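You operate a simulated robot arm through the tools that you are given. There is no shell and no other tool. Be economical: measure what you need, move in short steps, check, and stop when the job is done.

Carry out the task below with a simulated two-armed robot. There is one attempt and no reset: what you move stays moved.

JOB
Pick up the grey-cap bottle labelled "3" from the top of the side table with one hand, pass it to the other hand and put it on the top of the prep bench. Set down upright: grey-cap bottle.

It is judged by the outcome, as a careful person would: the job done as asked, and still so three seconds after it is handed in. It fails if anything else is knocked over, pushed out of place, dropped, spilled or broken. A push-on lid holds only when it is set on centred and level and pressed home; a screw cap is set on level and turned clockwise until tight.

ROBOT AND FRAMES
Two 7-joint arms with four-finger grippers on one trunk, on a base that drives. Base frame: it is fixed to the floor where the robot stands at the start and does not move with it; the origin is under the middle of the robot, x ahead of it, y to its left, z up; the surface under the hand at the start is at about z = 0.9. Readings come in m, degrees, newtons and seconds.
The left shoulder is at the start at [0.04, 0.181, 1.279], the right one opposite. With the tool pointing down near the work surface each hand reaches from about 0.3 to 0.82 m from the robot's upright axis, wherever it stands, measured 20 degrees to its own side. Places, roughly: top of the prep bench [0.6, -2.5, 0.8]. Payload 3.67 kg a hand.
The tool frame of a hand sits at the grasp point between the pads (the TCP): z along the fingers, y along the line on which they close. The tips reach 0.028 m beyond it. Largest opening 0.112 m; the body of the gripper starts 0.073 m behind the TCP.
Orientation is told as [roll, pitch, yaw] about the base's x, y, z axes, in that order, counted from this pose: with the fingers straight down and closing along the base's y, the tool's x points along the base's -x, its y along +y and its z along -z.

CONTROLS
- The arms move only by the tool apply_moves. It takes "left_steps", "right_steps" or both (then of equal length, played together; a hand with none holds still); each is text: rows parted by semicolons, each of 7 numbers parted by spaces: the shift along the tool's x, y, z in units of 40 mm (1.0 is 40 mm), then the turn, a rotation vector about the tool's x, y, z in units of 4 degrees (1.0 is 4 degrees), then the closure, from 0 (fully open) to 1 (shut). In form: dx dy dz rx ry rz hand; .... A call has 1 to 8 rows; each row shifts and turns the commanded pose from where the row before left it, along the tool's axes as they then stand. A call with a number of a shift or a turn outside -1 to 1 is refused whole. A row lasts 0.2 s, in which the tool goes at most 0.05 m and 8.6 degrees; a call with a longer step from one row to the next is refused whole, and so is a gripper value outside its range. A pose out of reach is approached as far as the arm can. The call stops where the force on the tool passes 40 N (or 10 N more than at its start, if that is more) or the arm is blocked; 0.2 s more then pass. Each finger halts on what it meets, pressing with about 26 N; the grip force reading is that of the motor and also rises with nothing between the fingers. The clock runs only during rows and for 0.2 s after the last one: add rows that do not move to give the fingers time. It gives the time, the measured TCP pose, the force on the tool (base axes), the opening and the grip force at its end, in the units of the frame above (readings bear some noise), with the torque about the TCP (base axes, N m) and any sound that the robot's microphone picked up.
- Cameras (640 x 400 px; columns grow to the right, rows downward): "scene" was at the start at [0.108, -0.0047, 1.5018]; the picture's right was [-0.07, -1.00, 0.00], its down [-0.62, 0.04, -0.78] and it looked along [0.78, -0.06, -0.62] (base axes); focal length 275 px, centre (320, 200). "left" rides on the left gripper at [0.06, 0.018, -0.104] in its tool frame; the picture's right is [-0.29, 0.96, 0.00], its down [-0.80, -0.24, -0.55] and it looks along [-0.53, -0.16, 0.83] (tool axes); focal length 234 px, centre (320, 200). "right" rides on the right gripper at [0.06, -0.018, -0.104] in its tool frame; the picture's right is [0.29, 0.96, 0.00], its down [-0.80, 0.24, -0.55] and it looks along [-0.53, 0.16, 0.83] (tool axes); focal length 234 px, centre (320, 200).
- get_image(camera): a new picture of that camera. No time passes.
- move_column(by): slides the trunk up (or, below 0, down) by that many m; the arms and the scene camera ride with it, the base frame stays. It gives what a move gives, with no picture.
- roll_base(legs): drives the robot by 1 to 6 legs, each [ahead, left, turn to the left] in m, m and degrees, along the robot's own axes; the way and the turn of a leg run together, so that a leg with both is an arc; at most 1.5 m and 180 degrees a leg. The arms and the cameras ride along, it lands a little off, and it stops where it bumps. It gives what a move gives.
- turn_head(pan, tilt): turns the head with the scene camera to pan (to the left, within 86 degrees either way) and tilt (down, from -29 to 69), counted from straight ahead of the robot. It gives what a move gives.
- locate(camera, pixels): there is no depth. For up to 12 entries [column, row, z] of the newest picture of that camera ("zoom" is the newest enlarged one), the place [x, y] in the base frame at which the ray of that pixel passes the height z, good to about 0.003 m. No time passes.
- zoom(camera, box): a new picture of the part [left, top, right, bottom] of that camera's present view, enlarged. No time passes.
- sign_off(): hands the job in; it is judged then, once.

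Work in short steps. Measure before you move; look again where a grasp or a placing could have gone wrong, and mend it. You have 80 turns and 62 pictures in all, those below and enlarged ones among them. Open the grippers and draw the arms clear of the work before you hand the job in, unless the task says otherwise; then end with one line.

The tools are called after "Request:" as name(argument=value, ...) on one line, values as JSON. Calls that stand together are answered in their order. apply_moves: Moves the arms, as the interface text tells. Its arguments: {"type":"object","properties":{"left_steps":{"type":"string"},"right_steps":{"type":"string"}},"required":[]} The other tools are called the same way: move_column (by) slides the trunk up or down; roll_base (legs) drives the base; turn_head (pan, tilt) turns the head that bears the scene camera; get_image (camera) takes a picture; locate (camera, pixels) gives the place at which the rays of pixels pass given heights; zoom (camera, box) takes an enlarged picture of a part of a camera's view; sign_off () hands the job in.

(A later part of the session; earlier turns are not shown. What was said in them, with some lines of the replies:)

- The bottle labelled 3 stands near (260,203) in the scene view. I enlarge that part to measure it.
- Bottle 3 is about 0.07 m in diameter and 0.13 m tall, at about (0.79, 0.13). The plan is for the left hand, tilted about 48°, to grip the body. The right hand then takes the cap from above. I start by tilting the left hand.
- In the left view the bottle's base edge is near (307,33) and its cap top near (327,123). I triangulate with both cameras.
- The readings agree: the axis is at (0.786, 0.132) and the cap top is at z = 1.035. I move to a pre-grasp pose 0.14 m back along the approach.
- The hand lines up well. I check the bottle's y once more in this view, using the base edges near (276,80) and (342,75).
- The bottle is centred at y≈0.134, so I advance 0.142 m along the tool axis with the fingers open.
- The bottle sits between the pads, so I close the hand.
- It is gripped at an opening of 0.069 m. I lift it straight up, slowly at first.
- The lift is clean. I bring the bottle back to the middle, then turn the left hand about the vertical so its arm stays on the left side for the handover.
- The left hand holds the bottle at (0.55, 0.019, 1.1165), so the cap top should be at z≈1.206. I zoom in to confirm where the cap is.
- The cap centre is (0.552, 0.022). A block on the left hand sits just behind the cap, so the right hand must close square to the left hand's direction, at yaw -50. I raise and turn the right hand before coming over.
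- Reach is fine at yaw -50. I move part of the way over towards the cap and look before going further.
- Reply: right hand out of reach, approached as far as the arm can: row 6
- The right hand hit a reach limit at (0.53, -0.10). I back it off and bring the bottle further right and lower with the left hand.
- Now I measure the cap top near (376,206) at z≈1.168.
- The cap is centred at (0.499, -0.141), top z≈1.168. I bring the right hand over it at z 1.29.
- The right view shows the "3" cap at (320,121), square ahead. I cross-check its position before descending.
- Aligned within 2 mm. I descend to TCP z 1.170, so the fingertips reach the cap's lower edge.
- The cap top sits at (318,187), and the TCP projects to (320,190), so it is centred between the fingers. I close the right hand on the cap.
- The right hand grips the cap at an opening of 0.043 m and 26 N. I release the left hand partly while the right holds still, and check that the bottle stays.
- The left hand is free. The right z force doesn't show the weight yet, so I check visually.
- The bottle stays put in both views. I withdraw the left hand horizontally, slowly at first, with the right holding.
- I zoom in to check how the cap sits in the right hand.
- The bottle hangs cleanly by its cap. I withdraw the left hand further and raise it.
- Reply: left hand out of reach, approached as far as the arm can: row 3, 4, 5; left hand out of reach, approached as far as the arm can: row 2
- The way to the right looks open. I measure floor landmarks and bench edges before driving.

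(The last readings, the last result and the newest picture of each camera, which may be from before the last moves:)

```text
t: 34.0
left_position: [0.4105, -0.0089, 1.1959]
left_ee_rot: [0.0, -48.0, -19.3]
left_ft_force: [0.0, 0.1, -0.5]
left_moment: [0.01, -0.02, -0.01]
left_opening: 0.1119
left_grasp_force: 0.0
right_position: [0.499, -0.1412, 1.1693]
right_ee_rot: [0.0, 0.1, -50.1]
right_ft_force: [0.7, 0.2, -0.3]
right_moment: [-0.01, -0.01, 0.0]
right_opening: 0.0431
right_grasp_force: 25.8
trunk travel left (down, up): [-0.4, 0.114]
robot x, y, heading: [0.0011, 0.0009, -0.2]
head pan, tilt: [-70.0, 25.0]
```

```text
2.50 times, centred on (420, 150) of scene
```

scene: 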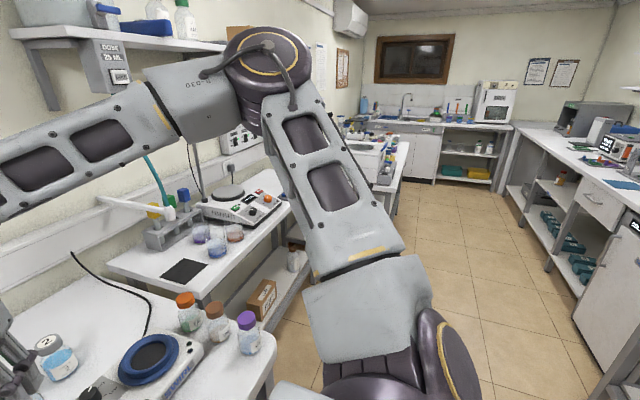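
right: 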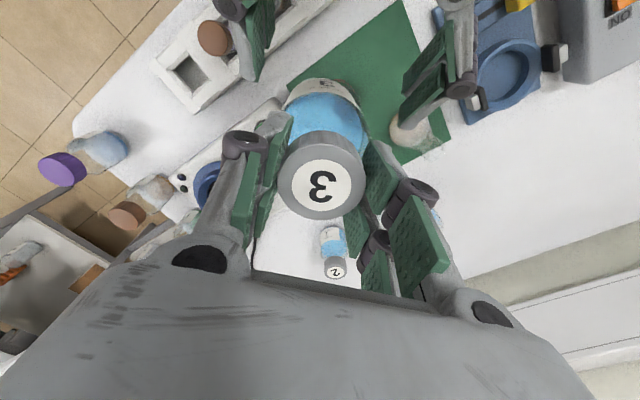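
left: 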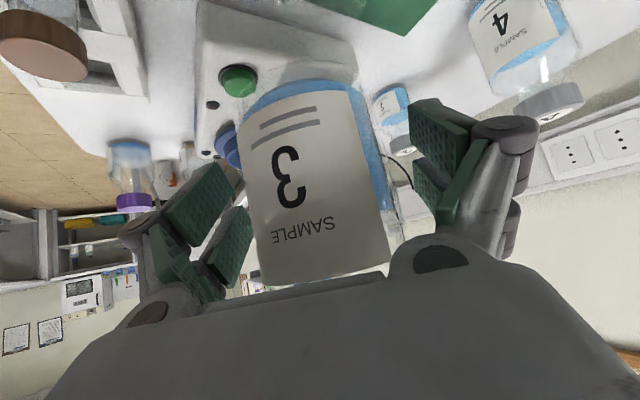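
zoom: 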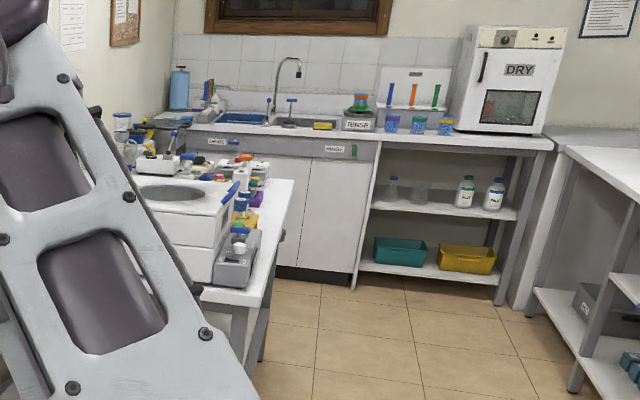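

The prep bench front edge is at x≈0.2, its span y -1.85 to -3.18, and the opposite counter is at x≈-1.0. I back up 0.45 m, then go right in two legs.

Request:
roll_base(legs=[[-0.45, 0, 0]])

Request:
roll_base(legs=[[0, -1.2, 0]])

Request:
turn_head(pan=-45, tilt=35)

Request:
get_image(camera="scene")

```text
t: 36.8
left_position: [-0.0465, -0.0067, 1.1963]
left_ee_rot: [-0.1, -48.1, -18.9]
left_ft_force: [0.3, -0.5, 0.4]
left_moment: [-0.03, 0.02, -0.01]
left_opening: 0.1121
left_grasp_force: 0.1
right_position: [0.0429, -0.1394, 1.17]
right_ee_rot: [0.0, 0.1, -49.9]
right_ft_force: [0.2, 0.0, -1.0]
right_moment: [-0.06, -0.01, 0.02]
right_opening: 0.0429
right_grasp_force: 25.6
trunk travel left (down, up): [-0.4, 0.114]
robot x, y, heading: [-0.457, 0.003, 0.4]
head pan, tilt: [-70.0, 25.0]
```

```text
t: 43.0
left_position: [-0.0547, -1.2079, 1.1953]
left_ee_rot: [0.0, -48.0, -20.2]
left_ft_force: [-0.1, -0.5, -0.4]
left_moment: [0.0, 0.0, -0.05]
left_opening: 0.1119
left_grasp_force: 0.1
right_position: [0.0303, -1.3428, 1.1686]
right_ee_rot: [0.0, -0.1, -51.0]
right_ft_force: [0.8, 0.1, -0.6]
right_moment: [-0.06, -0.02, -0.01]
right_opening: 0.0434
right_grasp_force: 25.7
trunk travel left (down, up): [-0.4, 0.114]
robot x, y, heading: [-0.4659, -1.1922, -1.1]
head pan, tilt: [-70.0, 25.0]
```

```text
t: 43.9
left_position: [-0.0547, -1.2062, 1.1946]
left_ee_rot: [0.0, -48.0, -20.1]
left_ft_force: [-0.1, 0.4, -0.3]
left_moment: [0.03, 0.04, 0.03]
left_opening: 0.1121
left_grasp_force: 0.1
right_position: [0.0305, -1.3409, 1.1683]
right_ee_rot: [0.0, 0.0, -51.1]
right_ft_force: [-0.1, -0.1, 0.1]
right_moment: [-0.02, -0.01, -0.01]
right_opening: 0.0434
right_grasp_force: 25.6
trunk travel left (down, up): [-0.4, 0.114]
robot x, y, heading: [-0.4645, -1.1891, -1.0]
head pan, tilt: [-45.0, 35.0]
```

```text
26 pictures are left
```

scene: 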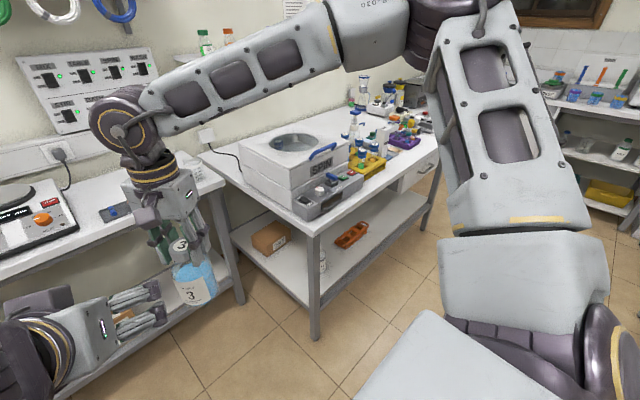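

The bottle is still held. I drive another 1.2 m right and look at the bench from the front.

Request:
roll_base(legs=[[0, -1.2, 1]])

Request:
turn_head(pan=0, tilt=32)

Request:
get_image(camera="scene")

```text
t: 50.0
left_position: [-0.0576, -2.364, 1.1944]
left_ee_rot: [-0.1, -48.0, -18.4]
left_ft_force: [0.4, 0.3, -0.7]
left_moment: [-0.01, -0.03, 0.05]
left_opening: 0.1118
left_grasp_force: 0.1
right_position: [0.0322, -2.4962, 1.1679]
right_ee_rot: [0.1, 0.1, -49.3]
right_ft_force: [0.0, 0.2, -0.1]
right_moment: [0.0, -0.03, -0.01]
right_opening: 0.0434
right_grasp_force: 25.7
trunk travel left (down, up): [-0.4, 0.114]
robot x, y, heading: [-0.4704, -2.3626, 0.8]
head pan, tilt: [-45.0, 35.0]
```

```text
t: 51.1
left_position: [-0.0574, -2.365, 1.1952]
left_ee_rot: [0.0, -48.1, -18.4]
left_ft_force: [0.3, 0.4, 0.3]
left_moment: [-0.03, 0.03, 0.0]
left_opening: 0.1117
left_grasp_force: 0.1
right_position: [0.0324, -2.4974, 1.1686]
right_ee_rot: [0.0, 0.0, -49.3]
right_ft_force: [0.0, -0.5, -0.2]
right_moment: [0.0, 0.0, 0.0]
right_opening: 0.0434
right_grasp_force: 26.3
trunk travel left (down, up): [-0.4, 0.114]
robot x, y, heading: [-0.4661, -2.3635, 1.0]
head pan, tilt: [0.0, 32.0]
```

```text
25 pictures are left
```

scene: 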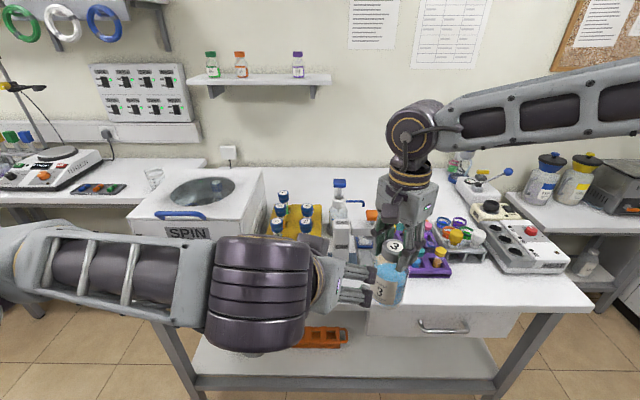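

The left arm blocks my view of the bench, so I move it to the left.

Request:
apply_moves(left_steps="0 1 0 0 0 0 0;0 1 0 0 0 0 0;0 1 0 0 0 0 0;0 1 0 0 0 0 0;0 1 0 0 0 0 0;0 1 0 0 0 0 0;0 0 0 0 0 0 0", right_steps="0 0 0 0 0 0 1;0 0 0 0 0 0 1;0 0 0 0 0 0 1;0 0 0 0 0 0 1;0 0 0 0 0 0 1;0 0 0 0 0 0 1;0 0 0 0 0 0 1")

Request:
get_image(camera="scene")

Request:
get_image(camera="right")

```text
t: 52.7
left_position: [0.0352, -2.1455, 1.1984]
left_ee_rot: [0.1, -47.9, -18.4]
left_ft_force: [0.3, -0.2, 0.0]
left_moment: [-0.02, 0.0, -0.01]
left_opening: 0.1121
left_grasp_force: 0.0
left hand out of reach, approached as far as the arm can: row 1, 2, 3
right_position: [0.0331, -2.4966, 1.168]
right_ee_rot: [-0.1, 0.0, -49.3]
right_ft_force: [-0.6, 0.2, 0.2]
right_moment: [-0.02, 0.01, 0.02]
right_opening: 0.043
right_grasp_force: 26.3
trunk travel left (down, up): [-0.4, 0.114]
robot x, y, heading: [-0.4686, -2.3616, 0.6]
head pan, tilt: [0.0, 32.0]
```

```text
24 pictures are left
```

scene: 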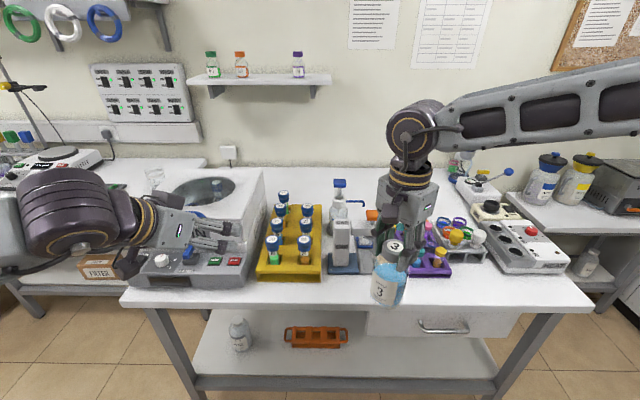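

```text
23 pictures are left
```

right: 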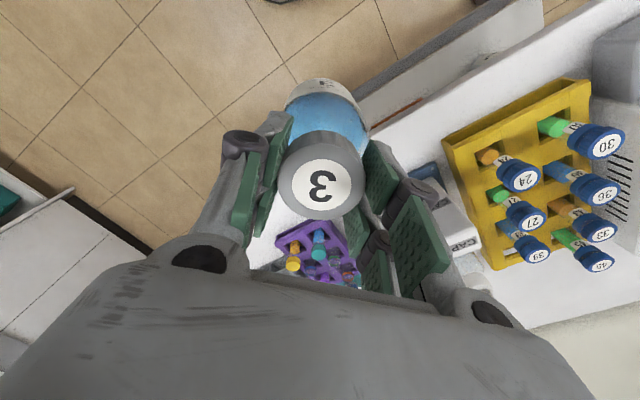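

There is a free strip at the front right of the bench, around (470-540, 285). I measure it.

Request:
locate(camera="scene", pixels=[[490, 307, 0.8], [590, 308, 0.8], [130, 303, 0.8], [440, 278, 0.8], [470, 265, 0.8], [505, 275, 0.8], [565, 270, 0.8], [490, 288, 0.8], [350, 278, 0.8]])

Request:
zoom(camera="scene", box=[320, 170, 600, 345])

```text
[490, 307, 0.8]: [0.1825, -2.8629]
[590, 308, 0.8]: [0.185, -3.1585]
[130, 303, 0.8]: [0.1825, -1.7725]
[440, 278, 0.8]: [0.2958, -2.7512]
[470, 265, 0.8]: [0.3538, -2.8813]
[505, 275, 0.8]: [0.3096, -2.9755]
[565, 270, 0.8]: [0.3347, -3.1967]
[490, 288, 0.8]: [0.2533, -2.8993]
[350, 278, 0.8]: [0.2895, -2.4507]
```

```text
2.29 times, centred on (460, 258) of scene
```

zoom: 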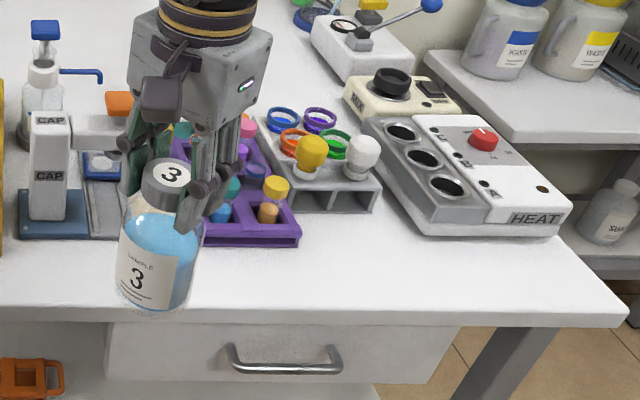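

The spot at (0.275, -2.87) has about 5 cm of clearance all round. I raise the left hand, then drive 0.37 m right and about 0.24 m ahead.

Request:
apply_moves(left_steps="-0.743 0 -0.669 0 0 0 0;-0.743 0 -0.669 0 0 0 0;-0.743 0 -0.669 0 0 0 0;-0.743 0 -0.669 0 0 0 0;0 0 0 0 0 0 0", right_steps="0 0 0 0 0 0 1;0 0 0 0 0 0 1;0 0 0 0 0 0 1;0 0 0 0 0 0 1;0 0 0 0 0 0 1")

Request:
roll_base(legs=[[0, -0.37, -0.7]])

Request:
turn_head(pan=-15, tilt=40)

Request:
get_image(camera="scene")

```text
t: 53.9
left_position: [0.0372, -2.1485, 1.3566]
left_ee_rot: [0.0, -48.0, -18.4]
left_ft_force: [0.1, -0.8, -0.1]
left_moment: [-0.01, -0.01, 0.02]
left_opening: 0.1121
left_grasp_force: 0.1
right_position: [0.0324, -2.496, 1.1683]
right_ee_rot: [0.0, 0.0, -49.3]
right_ft_force: [0.3, 0.0, -0.4]
right_moment: [0.02, 0.0, -0.03]
right_opening: 0.0433
right_grasp_force: 26.2
trunk travel left (down, up): [-0.4, 0.114]
robot x, y, heading: [-0.4674, -2.3637, 0.8]
head pan, tilt: [0.0, 32.0]
```

```text
t: 56.4
left_position: [0.0419, -2.5178, 1.3561]
left_ee_rot: [-0.1, -48.1, -18.3]
left_ft_force: [-0.1, 0.2, 0.1]
left_moment: [0.02, 0.0, 0.02]
left_opening: 0.1121
left_grasp_force: 0.0
right_position: [0.0376, -2.866, 1.168]
right_ee_rot: [0.0, 0.0, -49.2]
right_ft_force: [-0.1, -0.1, 0.2]
right_moment: [-0.01, -0.03, -0.04]
right_opening: 0.0432
right_grasp_force: 26.1
trunk travel left (down, up): [-0.4, 0.114]
robot x, y, heading: [-0.4649, -2.7321, 0.9]
head pan, tilt: [0.0, 32.0]
```

```text
t: 57.1
left_position: [0.0417, -2.5198, 1.3569]
left_ee_rot: [0.1, -48.1, -18.4]
left_ft_force: [0.1, 0.3, 0.3]
left_moment: [0.03, -0.03, 0.01]
left_opening: 0.112
left_grasp_force: 0.0
right_position: [0.0374, -2.8666, 1.1683]
right_ee_rot: [0.0, 0.1, -49.3]
right_ft_force: [0.1, -0.6, -0.3]
right_moment: [0.0, -0.04, 0.03]
right_opening: 0.0433
right_grasp_force: 26.7
trunk travel left (down, up): [-0.4, 0.114]
robot x, y, heading: [-0.463, -2.732, 0.6]
head pan, tilt: [-15.0, 40.0]
```

```text
21 pictures are left
```

scene: 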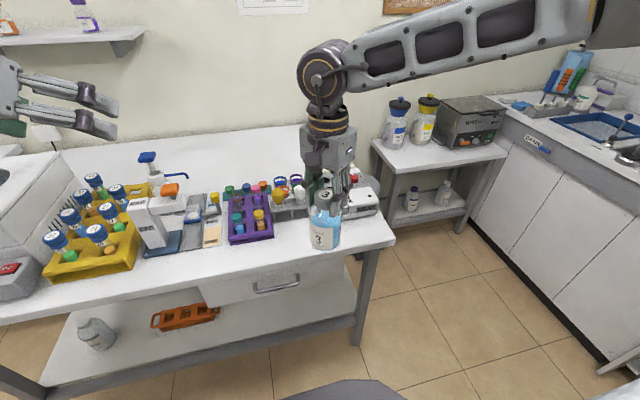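

From here I re-measure the purple rack corner at (273,238), the metal rack and the bench edge.

Request:
zoom(camera="scene", box=[200, 150, 420, 290])

Request:
locate(camera="scene", pixels=[[273, 239, 0.8], [308, 215, 0.8], [378, 214, 0.8], [300, 260, 0.8], [392, 243, 0.8], [346, 218, 0.8]])

```text
2.86 times, centred on (310, 220) of scene
```

zoom: 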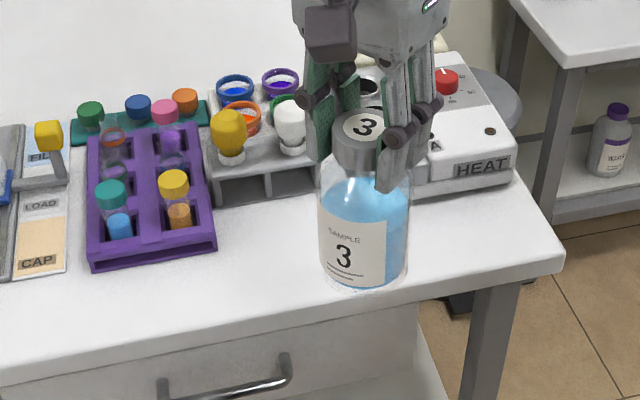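

```text
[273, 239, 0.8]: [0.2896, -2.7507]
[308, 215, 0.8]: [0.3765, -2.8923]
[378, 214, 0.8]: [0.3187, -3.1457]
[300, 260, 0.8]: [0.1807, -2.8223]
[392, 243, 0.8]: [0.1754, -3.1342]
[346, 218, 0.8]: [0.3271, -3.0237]
```

The spot is clear. I drive ahead 0.235 m.

Request:
roll_base(legs=[[0.235, 0, -0.6]])

Request:
get_image(camera="scene")

Request:
get_image(camera="right")

```text
t: 58.9
left_position: [0.2735, -2.5209, 1.3568]
left_ee_rot: [0.0, -48.1, -18.7]
left_ft_force: [-1.2, -0.2, 0.1]
left_moment: [-0.04, 0.02, 0.0]
left_opening: 0.1121
left_grasp_force: 0.0
right_position: [0.2674, -2.8673, 1.1695]
right_ee_rot: [0.0, 0.0, -49.7]
right_ft_force: [-0.1, -0.4, -4.1]
right_moment: [-0.03, 0.01, 0.0]
right_opening: 0.0431
right_grasp_force: 25.9
trunk travel left (down, up): [-0.4, 0.114]
robot x, y, heading: [-0.2343, -2.7347, 0.2]
head pan, tilt: [-15.0, 40.0]
```

```text
19 pictures are left
```

scene: 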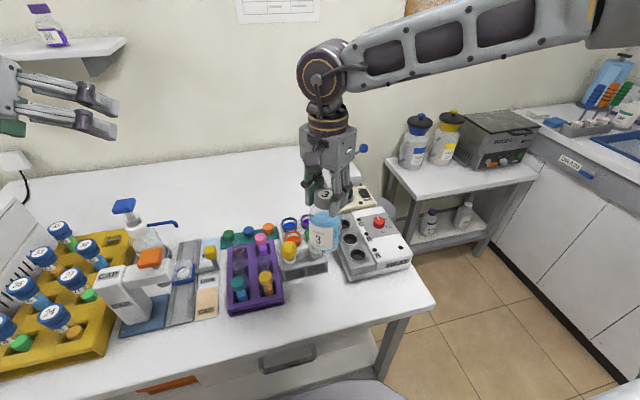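

```text
18 pictures are left
```

right: 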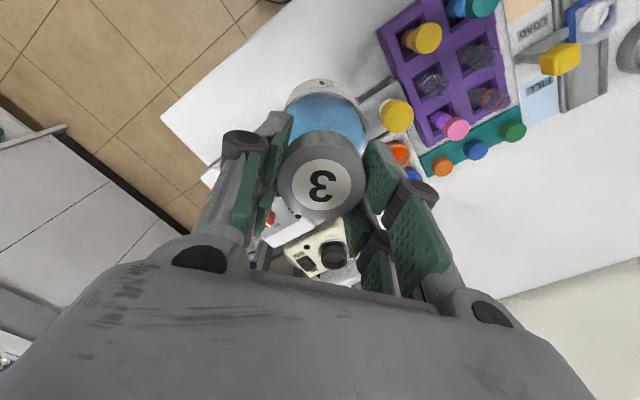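

The bottle is over the spot at (0.267, -2.867). I lower it to about 25 mm above the bench and look.

Request:
apply_moves(right_steps="0 0 0.74 0 0 0 1;0 0 0.74 0 0 0 1;0 0 0.74 0 0 0 1;0 0 0.74 0 0 0 1;0 0 0.74 0 0 0 1;0 0 0.74 0 0 0 1;0 0 0.74 0 0 0 1;0 0 0 0 0 0 1")

Request:
zoom(camera="scene", box=[220, 170, 440, 310])

```text
t: 60.5
left_position: [0.2727, -2.5215, 1.3584]
left_ee_rot: [0.0, -48.1, -19.0]
left_ft_force: [0.4, -0.8, -0.6]
left_moment: [0.0, -0.03, -0.01]
left_opening: 0.112
left_grasp_force: 0.1
right_position: [0.2741, -2.864, 0.982]
right_ee_rot: [1.1, -0.3, -49.8]
right_ft_force: [-9.9, -4.1, 35.7]
right_moment: [-0.88, 1.29, -0.17]
right_opening: 0.0438
right_grasp_force: 25.9
trunk travel left (down, up): [-0.4, 0.114]
robot x, y, heading: [-0.2317, -2.7294, 0.1]
head pan, tilt: [-15.0, 40.0]
stopped in row 8 (right hand): the force on the tool passed its limit at 76 N (the readings are from after the stop); the commanded pose is now the measured one
```

```text
2.86 times, centred on (330, 240) of scene
```

zoom: 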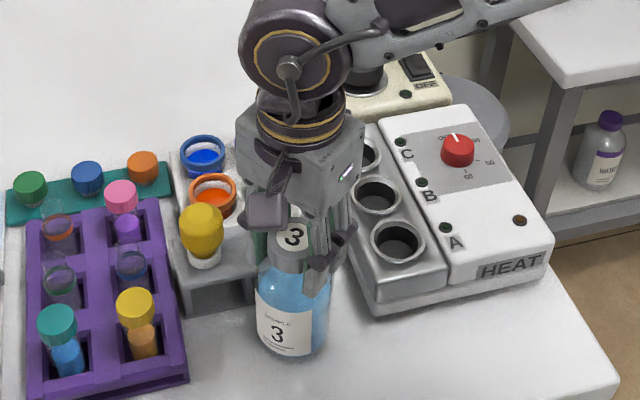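

It was stopped at z 0.982 with a strong upward force, so the bench may be higher than 0.8 or something is in the way. I measure the bottle's base front at (319,293) and take the right view.

Request:
locate(camera="scene", pixels=[[319.5, 293, 0.8], [319.5, 293, 0.846], [306, 283, 0.846], [332, 283, 0.846], [350, 280, 0.846], [390, 269, 0.846], [285, 280, 0.846], [320, 222, 0.982]])

Request:
get_image(camera="right")

Request:
get_image(camera="left")

```text
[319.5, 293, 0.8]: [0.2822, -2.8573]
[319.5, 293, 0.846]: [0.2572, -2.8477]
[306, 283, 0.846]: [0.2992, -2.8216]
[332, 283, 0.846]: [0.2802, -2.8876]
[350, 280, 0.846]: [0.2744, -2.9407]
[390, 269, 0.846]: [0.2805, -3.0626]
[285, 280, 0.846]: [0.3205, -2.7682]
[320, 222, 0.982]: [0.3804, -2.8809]
```

```text
16 pictures are left
```

right: 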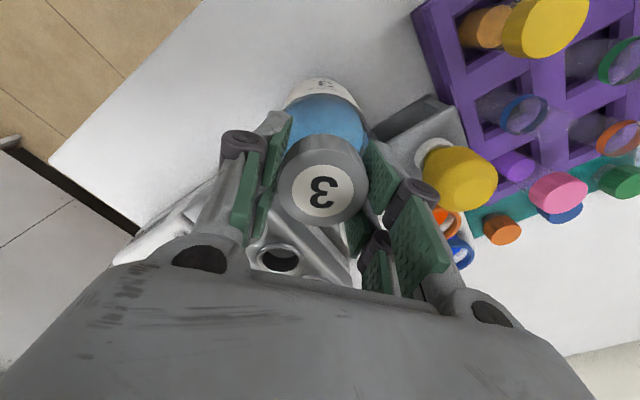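

```text
15 pictures are left
```

left: 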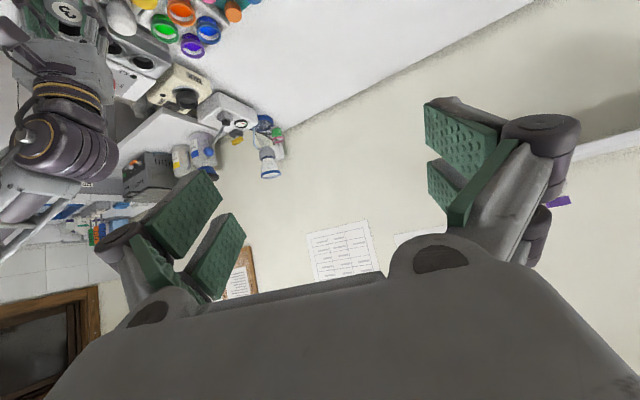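

I determine the bench height by comparing the purple rack corner and the bench edge with the earlier view.

Request:
get_image(camera="scene")

Request:
locate(camera="scene", pixels=[[283.8, 303.7, 0.8], [283.8, 303.7, 0.846], [283.8, 303.7, 0.82], [434, 308, 0.8], [434, 308, 0.846], [308, 278, 0.8], [308, 278, 0.846]])

```text
14 pictures are left
```

scene: 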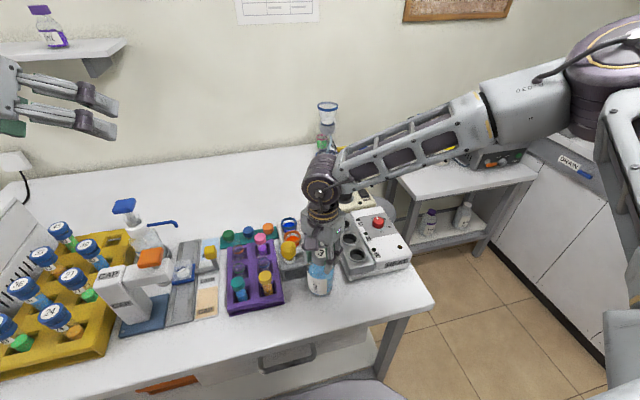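

```text
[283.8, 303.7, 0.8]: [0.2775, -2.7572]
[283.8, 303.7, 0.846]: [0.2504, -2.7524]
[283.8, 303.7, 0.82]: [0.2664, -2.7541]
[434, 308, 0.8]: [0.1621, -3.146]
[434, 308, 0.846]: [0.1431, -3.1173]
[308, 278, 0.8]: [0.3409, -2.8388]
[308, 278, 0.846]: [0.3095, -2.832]
```

The two views agree on a bench height of about 0.84, so the bottle has landed. It is within about 1 cm of the metal rack, so I lift 15 mm, level the hand and move 22 mm back towards me.

Request:
apply_moves(right_steps="0 0 -0.2 0 0 0 1;0 0 -0.25 0.117 -0.081 0 1;0 0 0 0.117 -0.081 0 1;0 0 0 0 0 0 1")

Request:
apply_moves(right_steps="0.177 -0.21 0 0 0 0 1;0.177 -0.21 0 0 0 0 1;0 0 0 0 0 0 1;0 0 0 0 0 0 1")

Request:
zoom(camera="scene", box=[240, 200, 400, 320])

```text
t: 61.5
left_position: [0.2771, -2.5205, 1.3564]
left_ee_rot: [0.0, -48.0, -19.0]
left_ft_force: [-0.2, 0.8, -0.1]
left_moment: [0.0, 0.0, 0.03]
left_opening: 0.1123
left_grasp_force: 0.0
right_position: [0.2753, -2.8636, 0.9955]
right_ee_rot: [-0.1, -0.8, -49.9]
right_ft_force: [0.0, 0.1, -4.7]
right_moment: [0.01, 0.0, 0.0]
right_opening: 0.0429
right_grasp_force: 25.5
trunk travel left (down, up): [-0.4, 0.114]
robot x, y, heading: [-0.2306, -2.7323, 0.4]
head pan, tilt: [-15.0, 40.0]
```

```text
t: 62.5
left_position: [0.2757, -2.5202, 1.3562]
left_ee_rot: [0.0, -48.0, -18.9]
left_ft_force: [0.7, 0.3, -0.4]
left_moment: [-0.03, -0.02, -0.01]
left_opening: 0.112
left_grasp_force: 0.1
right_position: [0.2534, -2.8622, 0.9948]
right_ee_rot: [0.0, -0.8, -49.8]
right_ft_force: [0.5, 0.2, -4.2]
right_moment: [-0.02, 0.01, 0.02]
right_opening: 0.0432
right_grasp_force: 26.2
trunk travel left (down, up): [-0.4, 0.114]
robot x, y, heading: [-0.2318, -2.7294, 0.5]
head pan, tilt: [-15.0, 40.0]
```

```text
3.33 times, centred on (320, 260) of scene
```

zoom: 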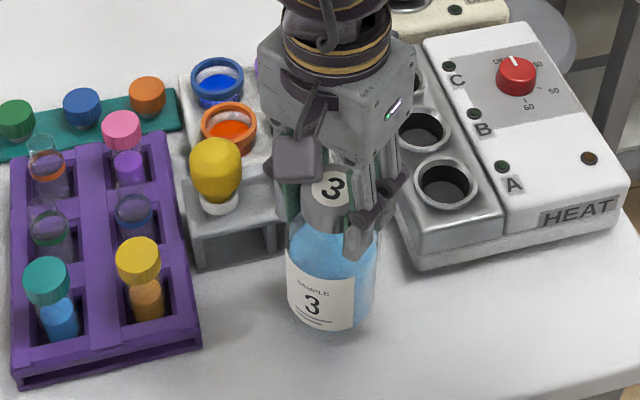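

It is clear of the rack and heater now. I lower gently until contact.

Request:
apply_moves(right_steps="0 0 0.1 0 0 0 1;0 0 0.1 0 0 0 1;0 0 0.05 0 0 0 1;0 0 0 0 0 0 1;0 0 0 0 0 0 1")

```text
t: 63.7
left_position: [0.2766, -2.5208, 1.3584]
left_ee_rot: [0.0, -47.9, -18.8]
left_ft_force: [-0.8, -0.6, -0.2]
left_moment: [0.0, 0.01, -0.02]
left_opening: 0.112
left_grasp_force: 0.0
right_position: [0.2527, -2.8629, 0.9855]
right_ee_rot: [0.0, -0.8, -49.8]
right_ft_force: [-0.5, 0.2, -3.8]
right_moment: [-0.02, 0.0, -0.01]
right_opening: 0.0432
right_grasp_force: 25.8
trunk travel left (down, up): [-0.4, 0.114]
robot x, y, heading: [-0.2307, -2.7292, 0.3]
head pan, tilt: [-15.0, 40.0]
```

There is no contact yet (-3.8 N is just the bottle's weight). I continue in 1.5 mm steps.

Request:
apply_moves(right_steps="0 0 0.0375 0 0 0 1;0 0 0 0 0 0 1")

Request:
apply_moves(right_steps="0 0 0.0375 0 0 0 1;0 0 0 0 0 0 1")

Request:
apply_moves(right_steps="0 0 0.025 0 0 0 1;0 0 0 0 0 0 1")

```text
t: 64.3
left_position: [0.2757, -2.5205, 1.3569]
left_ee_rot: [0.0, -48.0, -18.8]
left_ft_force: [0.1, -0.1, -0.3]
left_moment: [0.03, 0.01, 0.0]
left_opening: 0.112
left_grasp_force: 0.1
right_position: [0.2529, -2.8643, 0.9827]
right_ee_rot: [0.0, -0.9, -49.8]
right_ft_force: [-0.2, -1.1, -3.2]
right_moment: [-0.02, -0.06, 0.03]
right_opening: 0.0433
right_grasp_force: 25.5
trunk travel left (down, up): [-0.4, 0.114]
robot x, y, heading: [-0.2341, -2.7303, 0.4]
head pan, tilt: [-15.0, 40.0]
```

```text
t: 64.9
left_position: [0.2748, -2.5202, 1.3576]
left_ee_rot: [0.0, -48.1, -18.8]
left_ft_force: [-0.2, 0.1, 0.3]
left_moment: [0.01, 0.01, -0.02]
left_opening: 0.1118
left_grasp_force: 0.1
right_position: [0.2528, -2.863, 0.982]
right_ee_rot: [0.1, -0.9, -49.8]
right_ft_force: [-0.5, -1.2, 2.7]
right_moment: [-0.08, 0.23, 0.05]
right_opening: 0.0431
right_grasp_force: 26.1
trunk travel left (down, up): [-0.4, 0.114]
robot x, y, heading: [-0.2317, -2.7315, 0.4]
head pan, tilt: [-15.0, 40.0]
```

```text
t: 65.5
left_position: [0.275, -2.5207, 1.3572]
left_ee_rot: [0.0, -48.0, -18.9]
left_ft_force: [0.2, 0.6, 0.3]
left_moment: [0.01, -0.01, 0.0]
left_opening: 0.1123
left_grasp_force: 0.1
right_position: [0.2524, -2.8645, 0.9826]
right_ee_rot: [0.1, -0.8, -49.7]
right_ft_force: [0.3, -3.0, 10.0]
right_moment: [-0.33, 0.23, 0.08]
right_opening: 0.0429
right_grasp_force: 25.7
trunk travel left (down, up): [-0.4, 0.114]
robot x, y, heading: [-0.2289, -2.7274, 0.6]
head pan, tilt: [-15.0, 40.0]
```

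Contact at the same height with 10 N up, so the bottle rests on the bench. I open the fingers partway and check.

Request:
apply_moves(right_steps="0 0 0 0 0 0 0.55;0 0 0 0 0 0 0.45;0 0 0 0 0 0 0.35;0 0 0 0 0 0 0.3;0 0 0 0 0 0 0.3")

Request:
zoom(camera="scene", box=[240, 200, 400, 320])

Request:
get_image(camera="right")

```text
t: 66.7
left_position: [0.2758, -2.5212, 1.3568]
left_ee_rot: [-0.1, -48.0, -18.9]
left_ft_force: [-0.6, -0.6, 0.1]
left_moment: [0.02, -0.04, 0.03]
left_opening: 0.1119
left_grasp_force: 0.0
right_position: [0.2534, -2.8629, 0.9815]
right_ee_rot: [-0.1, -0.7, -49.8]
right_ft_force: [0.1, -0.3, -0.3]
right_moment: [0.03, 0.02, 0.0]
right_opening: 0.0785
right_grasp_force: 0.1
trunk travel left (down, up): [-0.4, 0.114]
robot x, y, heading: [-0.2294, -2.7265, 0.2]
head pan, tilt: [-15.0, 40.0]
```

```text
3.33 times, centred on (320, 260) of scene
```

zoom: 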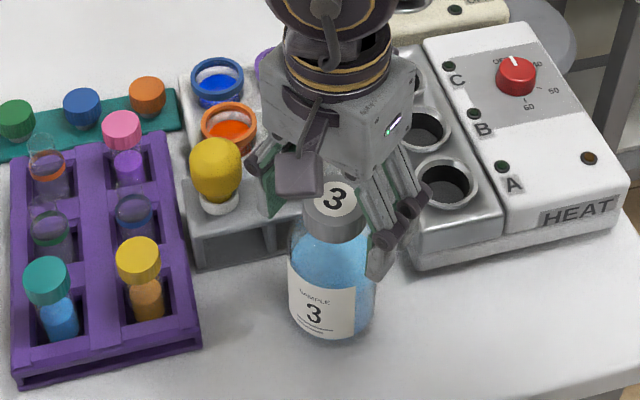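

```text
11 pictures are left
```

right: 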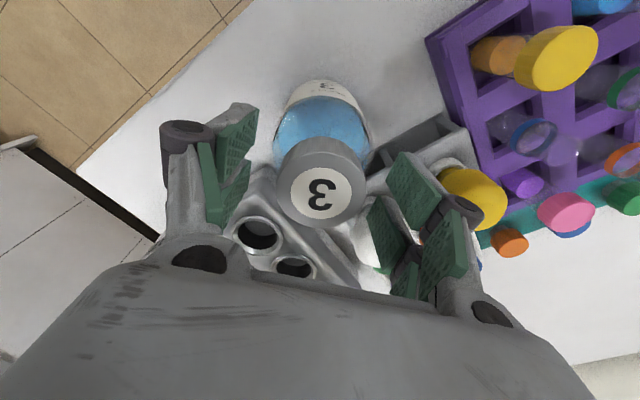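

The bottle stands free. I raise the right hand straight up, slowly at first.

Request:
apply_moves(right_steps="0 0 -0.3 0 0 0 0.3;0 0 -0.5 0 0 0 0.3;0 0 -0.8 0 0 0 0.3;0 0 -0.9 0 0 0 0.3;0 0 -0.9 0 0 0 0.3;0 0 -0.9 0 0 0 0.3;0 0 -0.9 0 0 0 0.3;0 0 0 0 0 0 0.3")

Request:
get_image(camera="scene")

```text
t: 68.5
left_position: [0.2761, -2.5203, 1.3564]
left_ee_rot: [0.0, -48.1, -18.9]
left_ft_force: [1.1, 0.0, -0.1]
left_moment: [-0.02, -0.04, 0.0]
left_opening: 0.1121
left_grasp_force: 0.0
right_position: [0.2513, -2.8614, 1.1887]
right_ee_rot: [0.0, -0.8, -49.7]
right_ft_force: [0.4, 0.3, 0.1]
right_moment: [-0.04, -0.02, -0.03]
right_opening: 0.0784
right_grasp_force: 0.1
trunk travel left (down, up): [-0.4, 0.114]
robot x, y, heading: [-0.2316, -2.7291, 0.1]
head pan, tilt: [-15.0, 40.0]
```

```text
10 pictures are left
```

scene: 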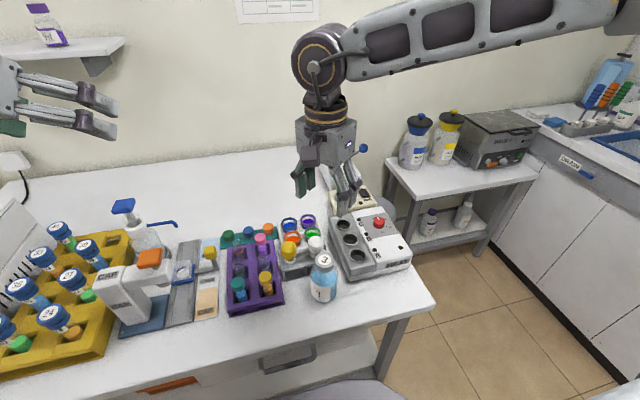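

The bottle stands upright on the bench. I back the base off 0.35 m to clear the arms, open the right hand and take a final look.

Request:
roll_base(legs=[[-0.35, 0, 0]])

Request:
apply_moves(right_steps="0 0 0 0 0 0 0;0 0 0 0 0 0 0;0 0 0 0 0 0 0")

Request:
zoom(camera="scene", box=[180, 140, 420, 290])

```text
t: 70.8
left_position: [-0.0738, -2.5231, 1.3554]
left_ee_rot: [-0.1, -48.0, -18.8]
left_ft_force: [-0.1, 0.0, 0.4]
left_moment: [0.01, -0.01, -0.02]
left_opening: 0.1121
left_grasp_force: 0.2
right_position: [-0.0975, -2.8632, 1.1894]
right_ee_rot: [-0.1, -0.8, -49.7]
right_ft_force: [-0.7, 0.1, 0.3]
right_moment: [-0.02, 0.04, -0.05]
right_opening: 0.0783
right_grasp_force: 0.1
trunk travel left (down, up): [-0.4, 0.114]
robot x, y, heading: [-0.5786, -2.7345, 0.4]
head pan, tilt: [-15.0, 40.0]
```

```text
t: 71.6
left_position: [-0.0756, -2.5225, 1.357]
left_ee_rot: [0.1, -48.0, -18.8]
left_ft_force: [0.6, -1.1, 0.0]
left_moment: [0.0, -0.02, 0.01]
left_opening: 0.1122
left_grasp_force: 0.0
right_position: [-0.0994, -2.8633, 1.1889]
right_ee_rot: [0.0, -0.8, -49.7]
right_ft_force: [0.6, 0.4, 0.2]
right_moment: [-0.02, 0.01, -0.02]
right_opening: 0.1123
right_grasp_force: 0.0
trunk travel left (down, up): [-0.4, 0.114]
robot x, y, heading: [-0.5822, -2.7313, 0.3]
head pan, tilt: [-15.0, 40.0]
```

```text
2.67 times, centred on (300, 215) of scene
```

zoom: 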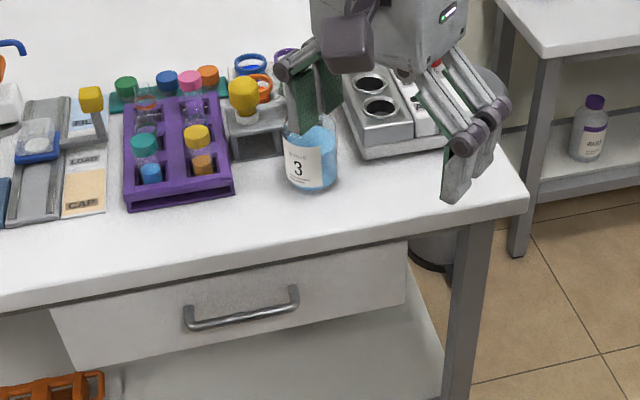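

The bottle stands upright, the neighbouring items look undisturbed, and both hands are open and clear. I hand the job in.

Request:
sign_off()

```text
The job is handed in.
```

Grey-cap bottle 3 was picked up with the left hand, passed to the right hand and set down upright on the prep bench, and nothing else appeared to be disturbed; on the first lowering it was pressed onto the bench harder than intended, because the top is about 0.84 m high, not 0.8 m.
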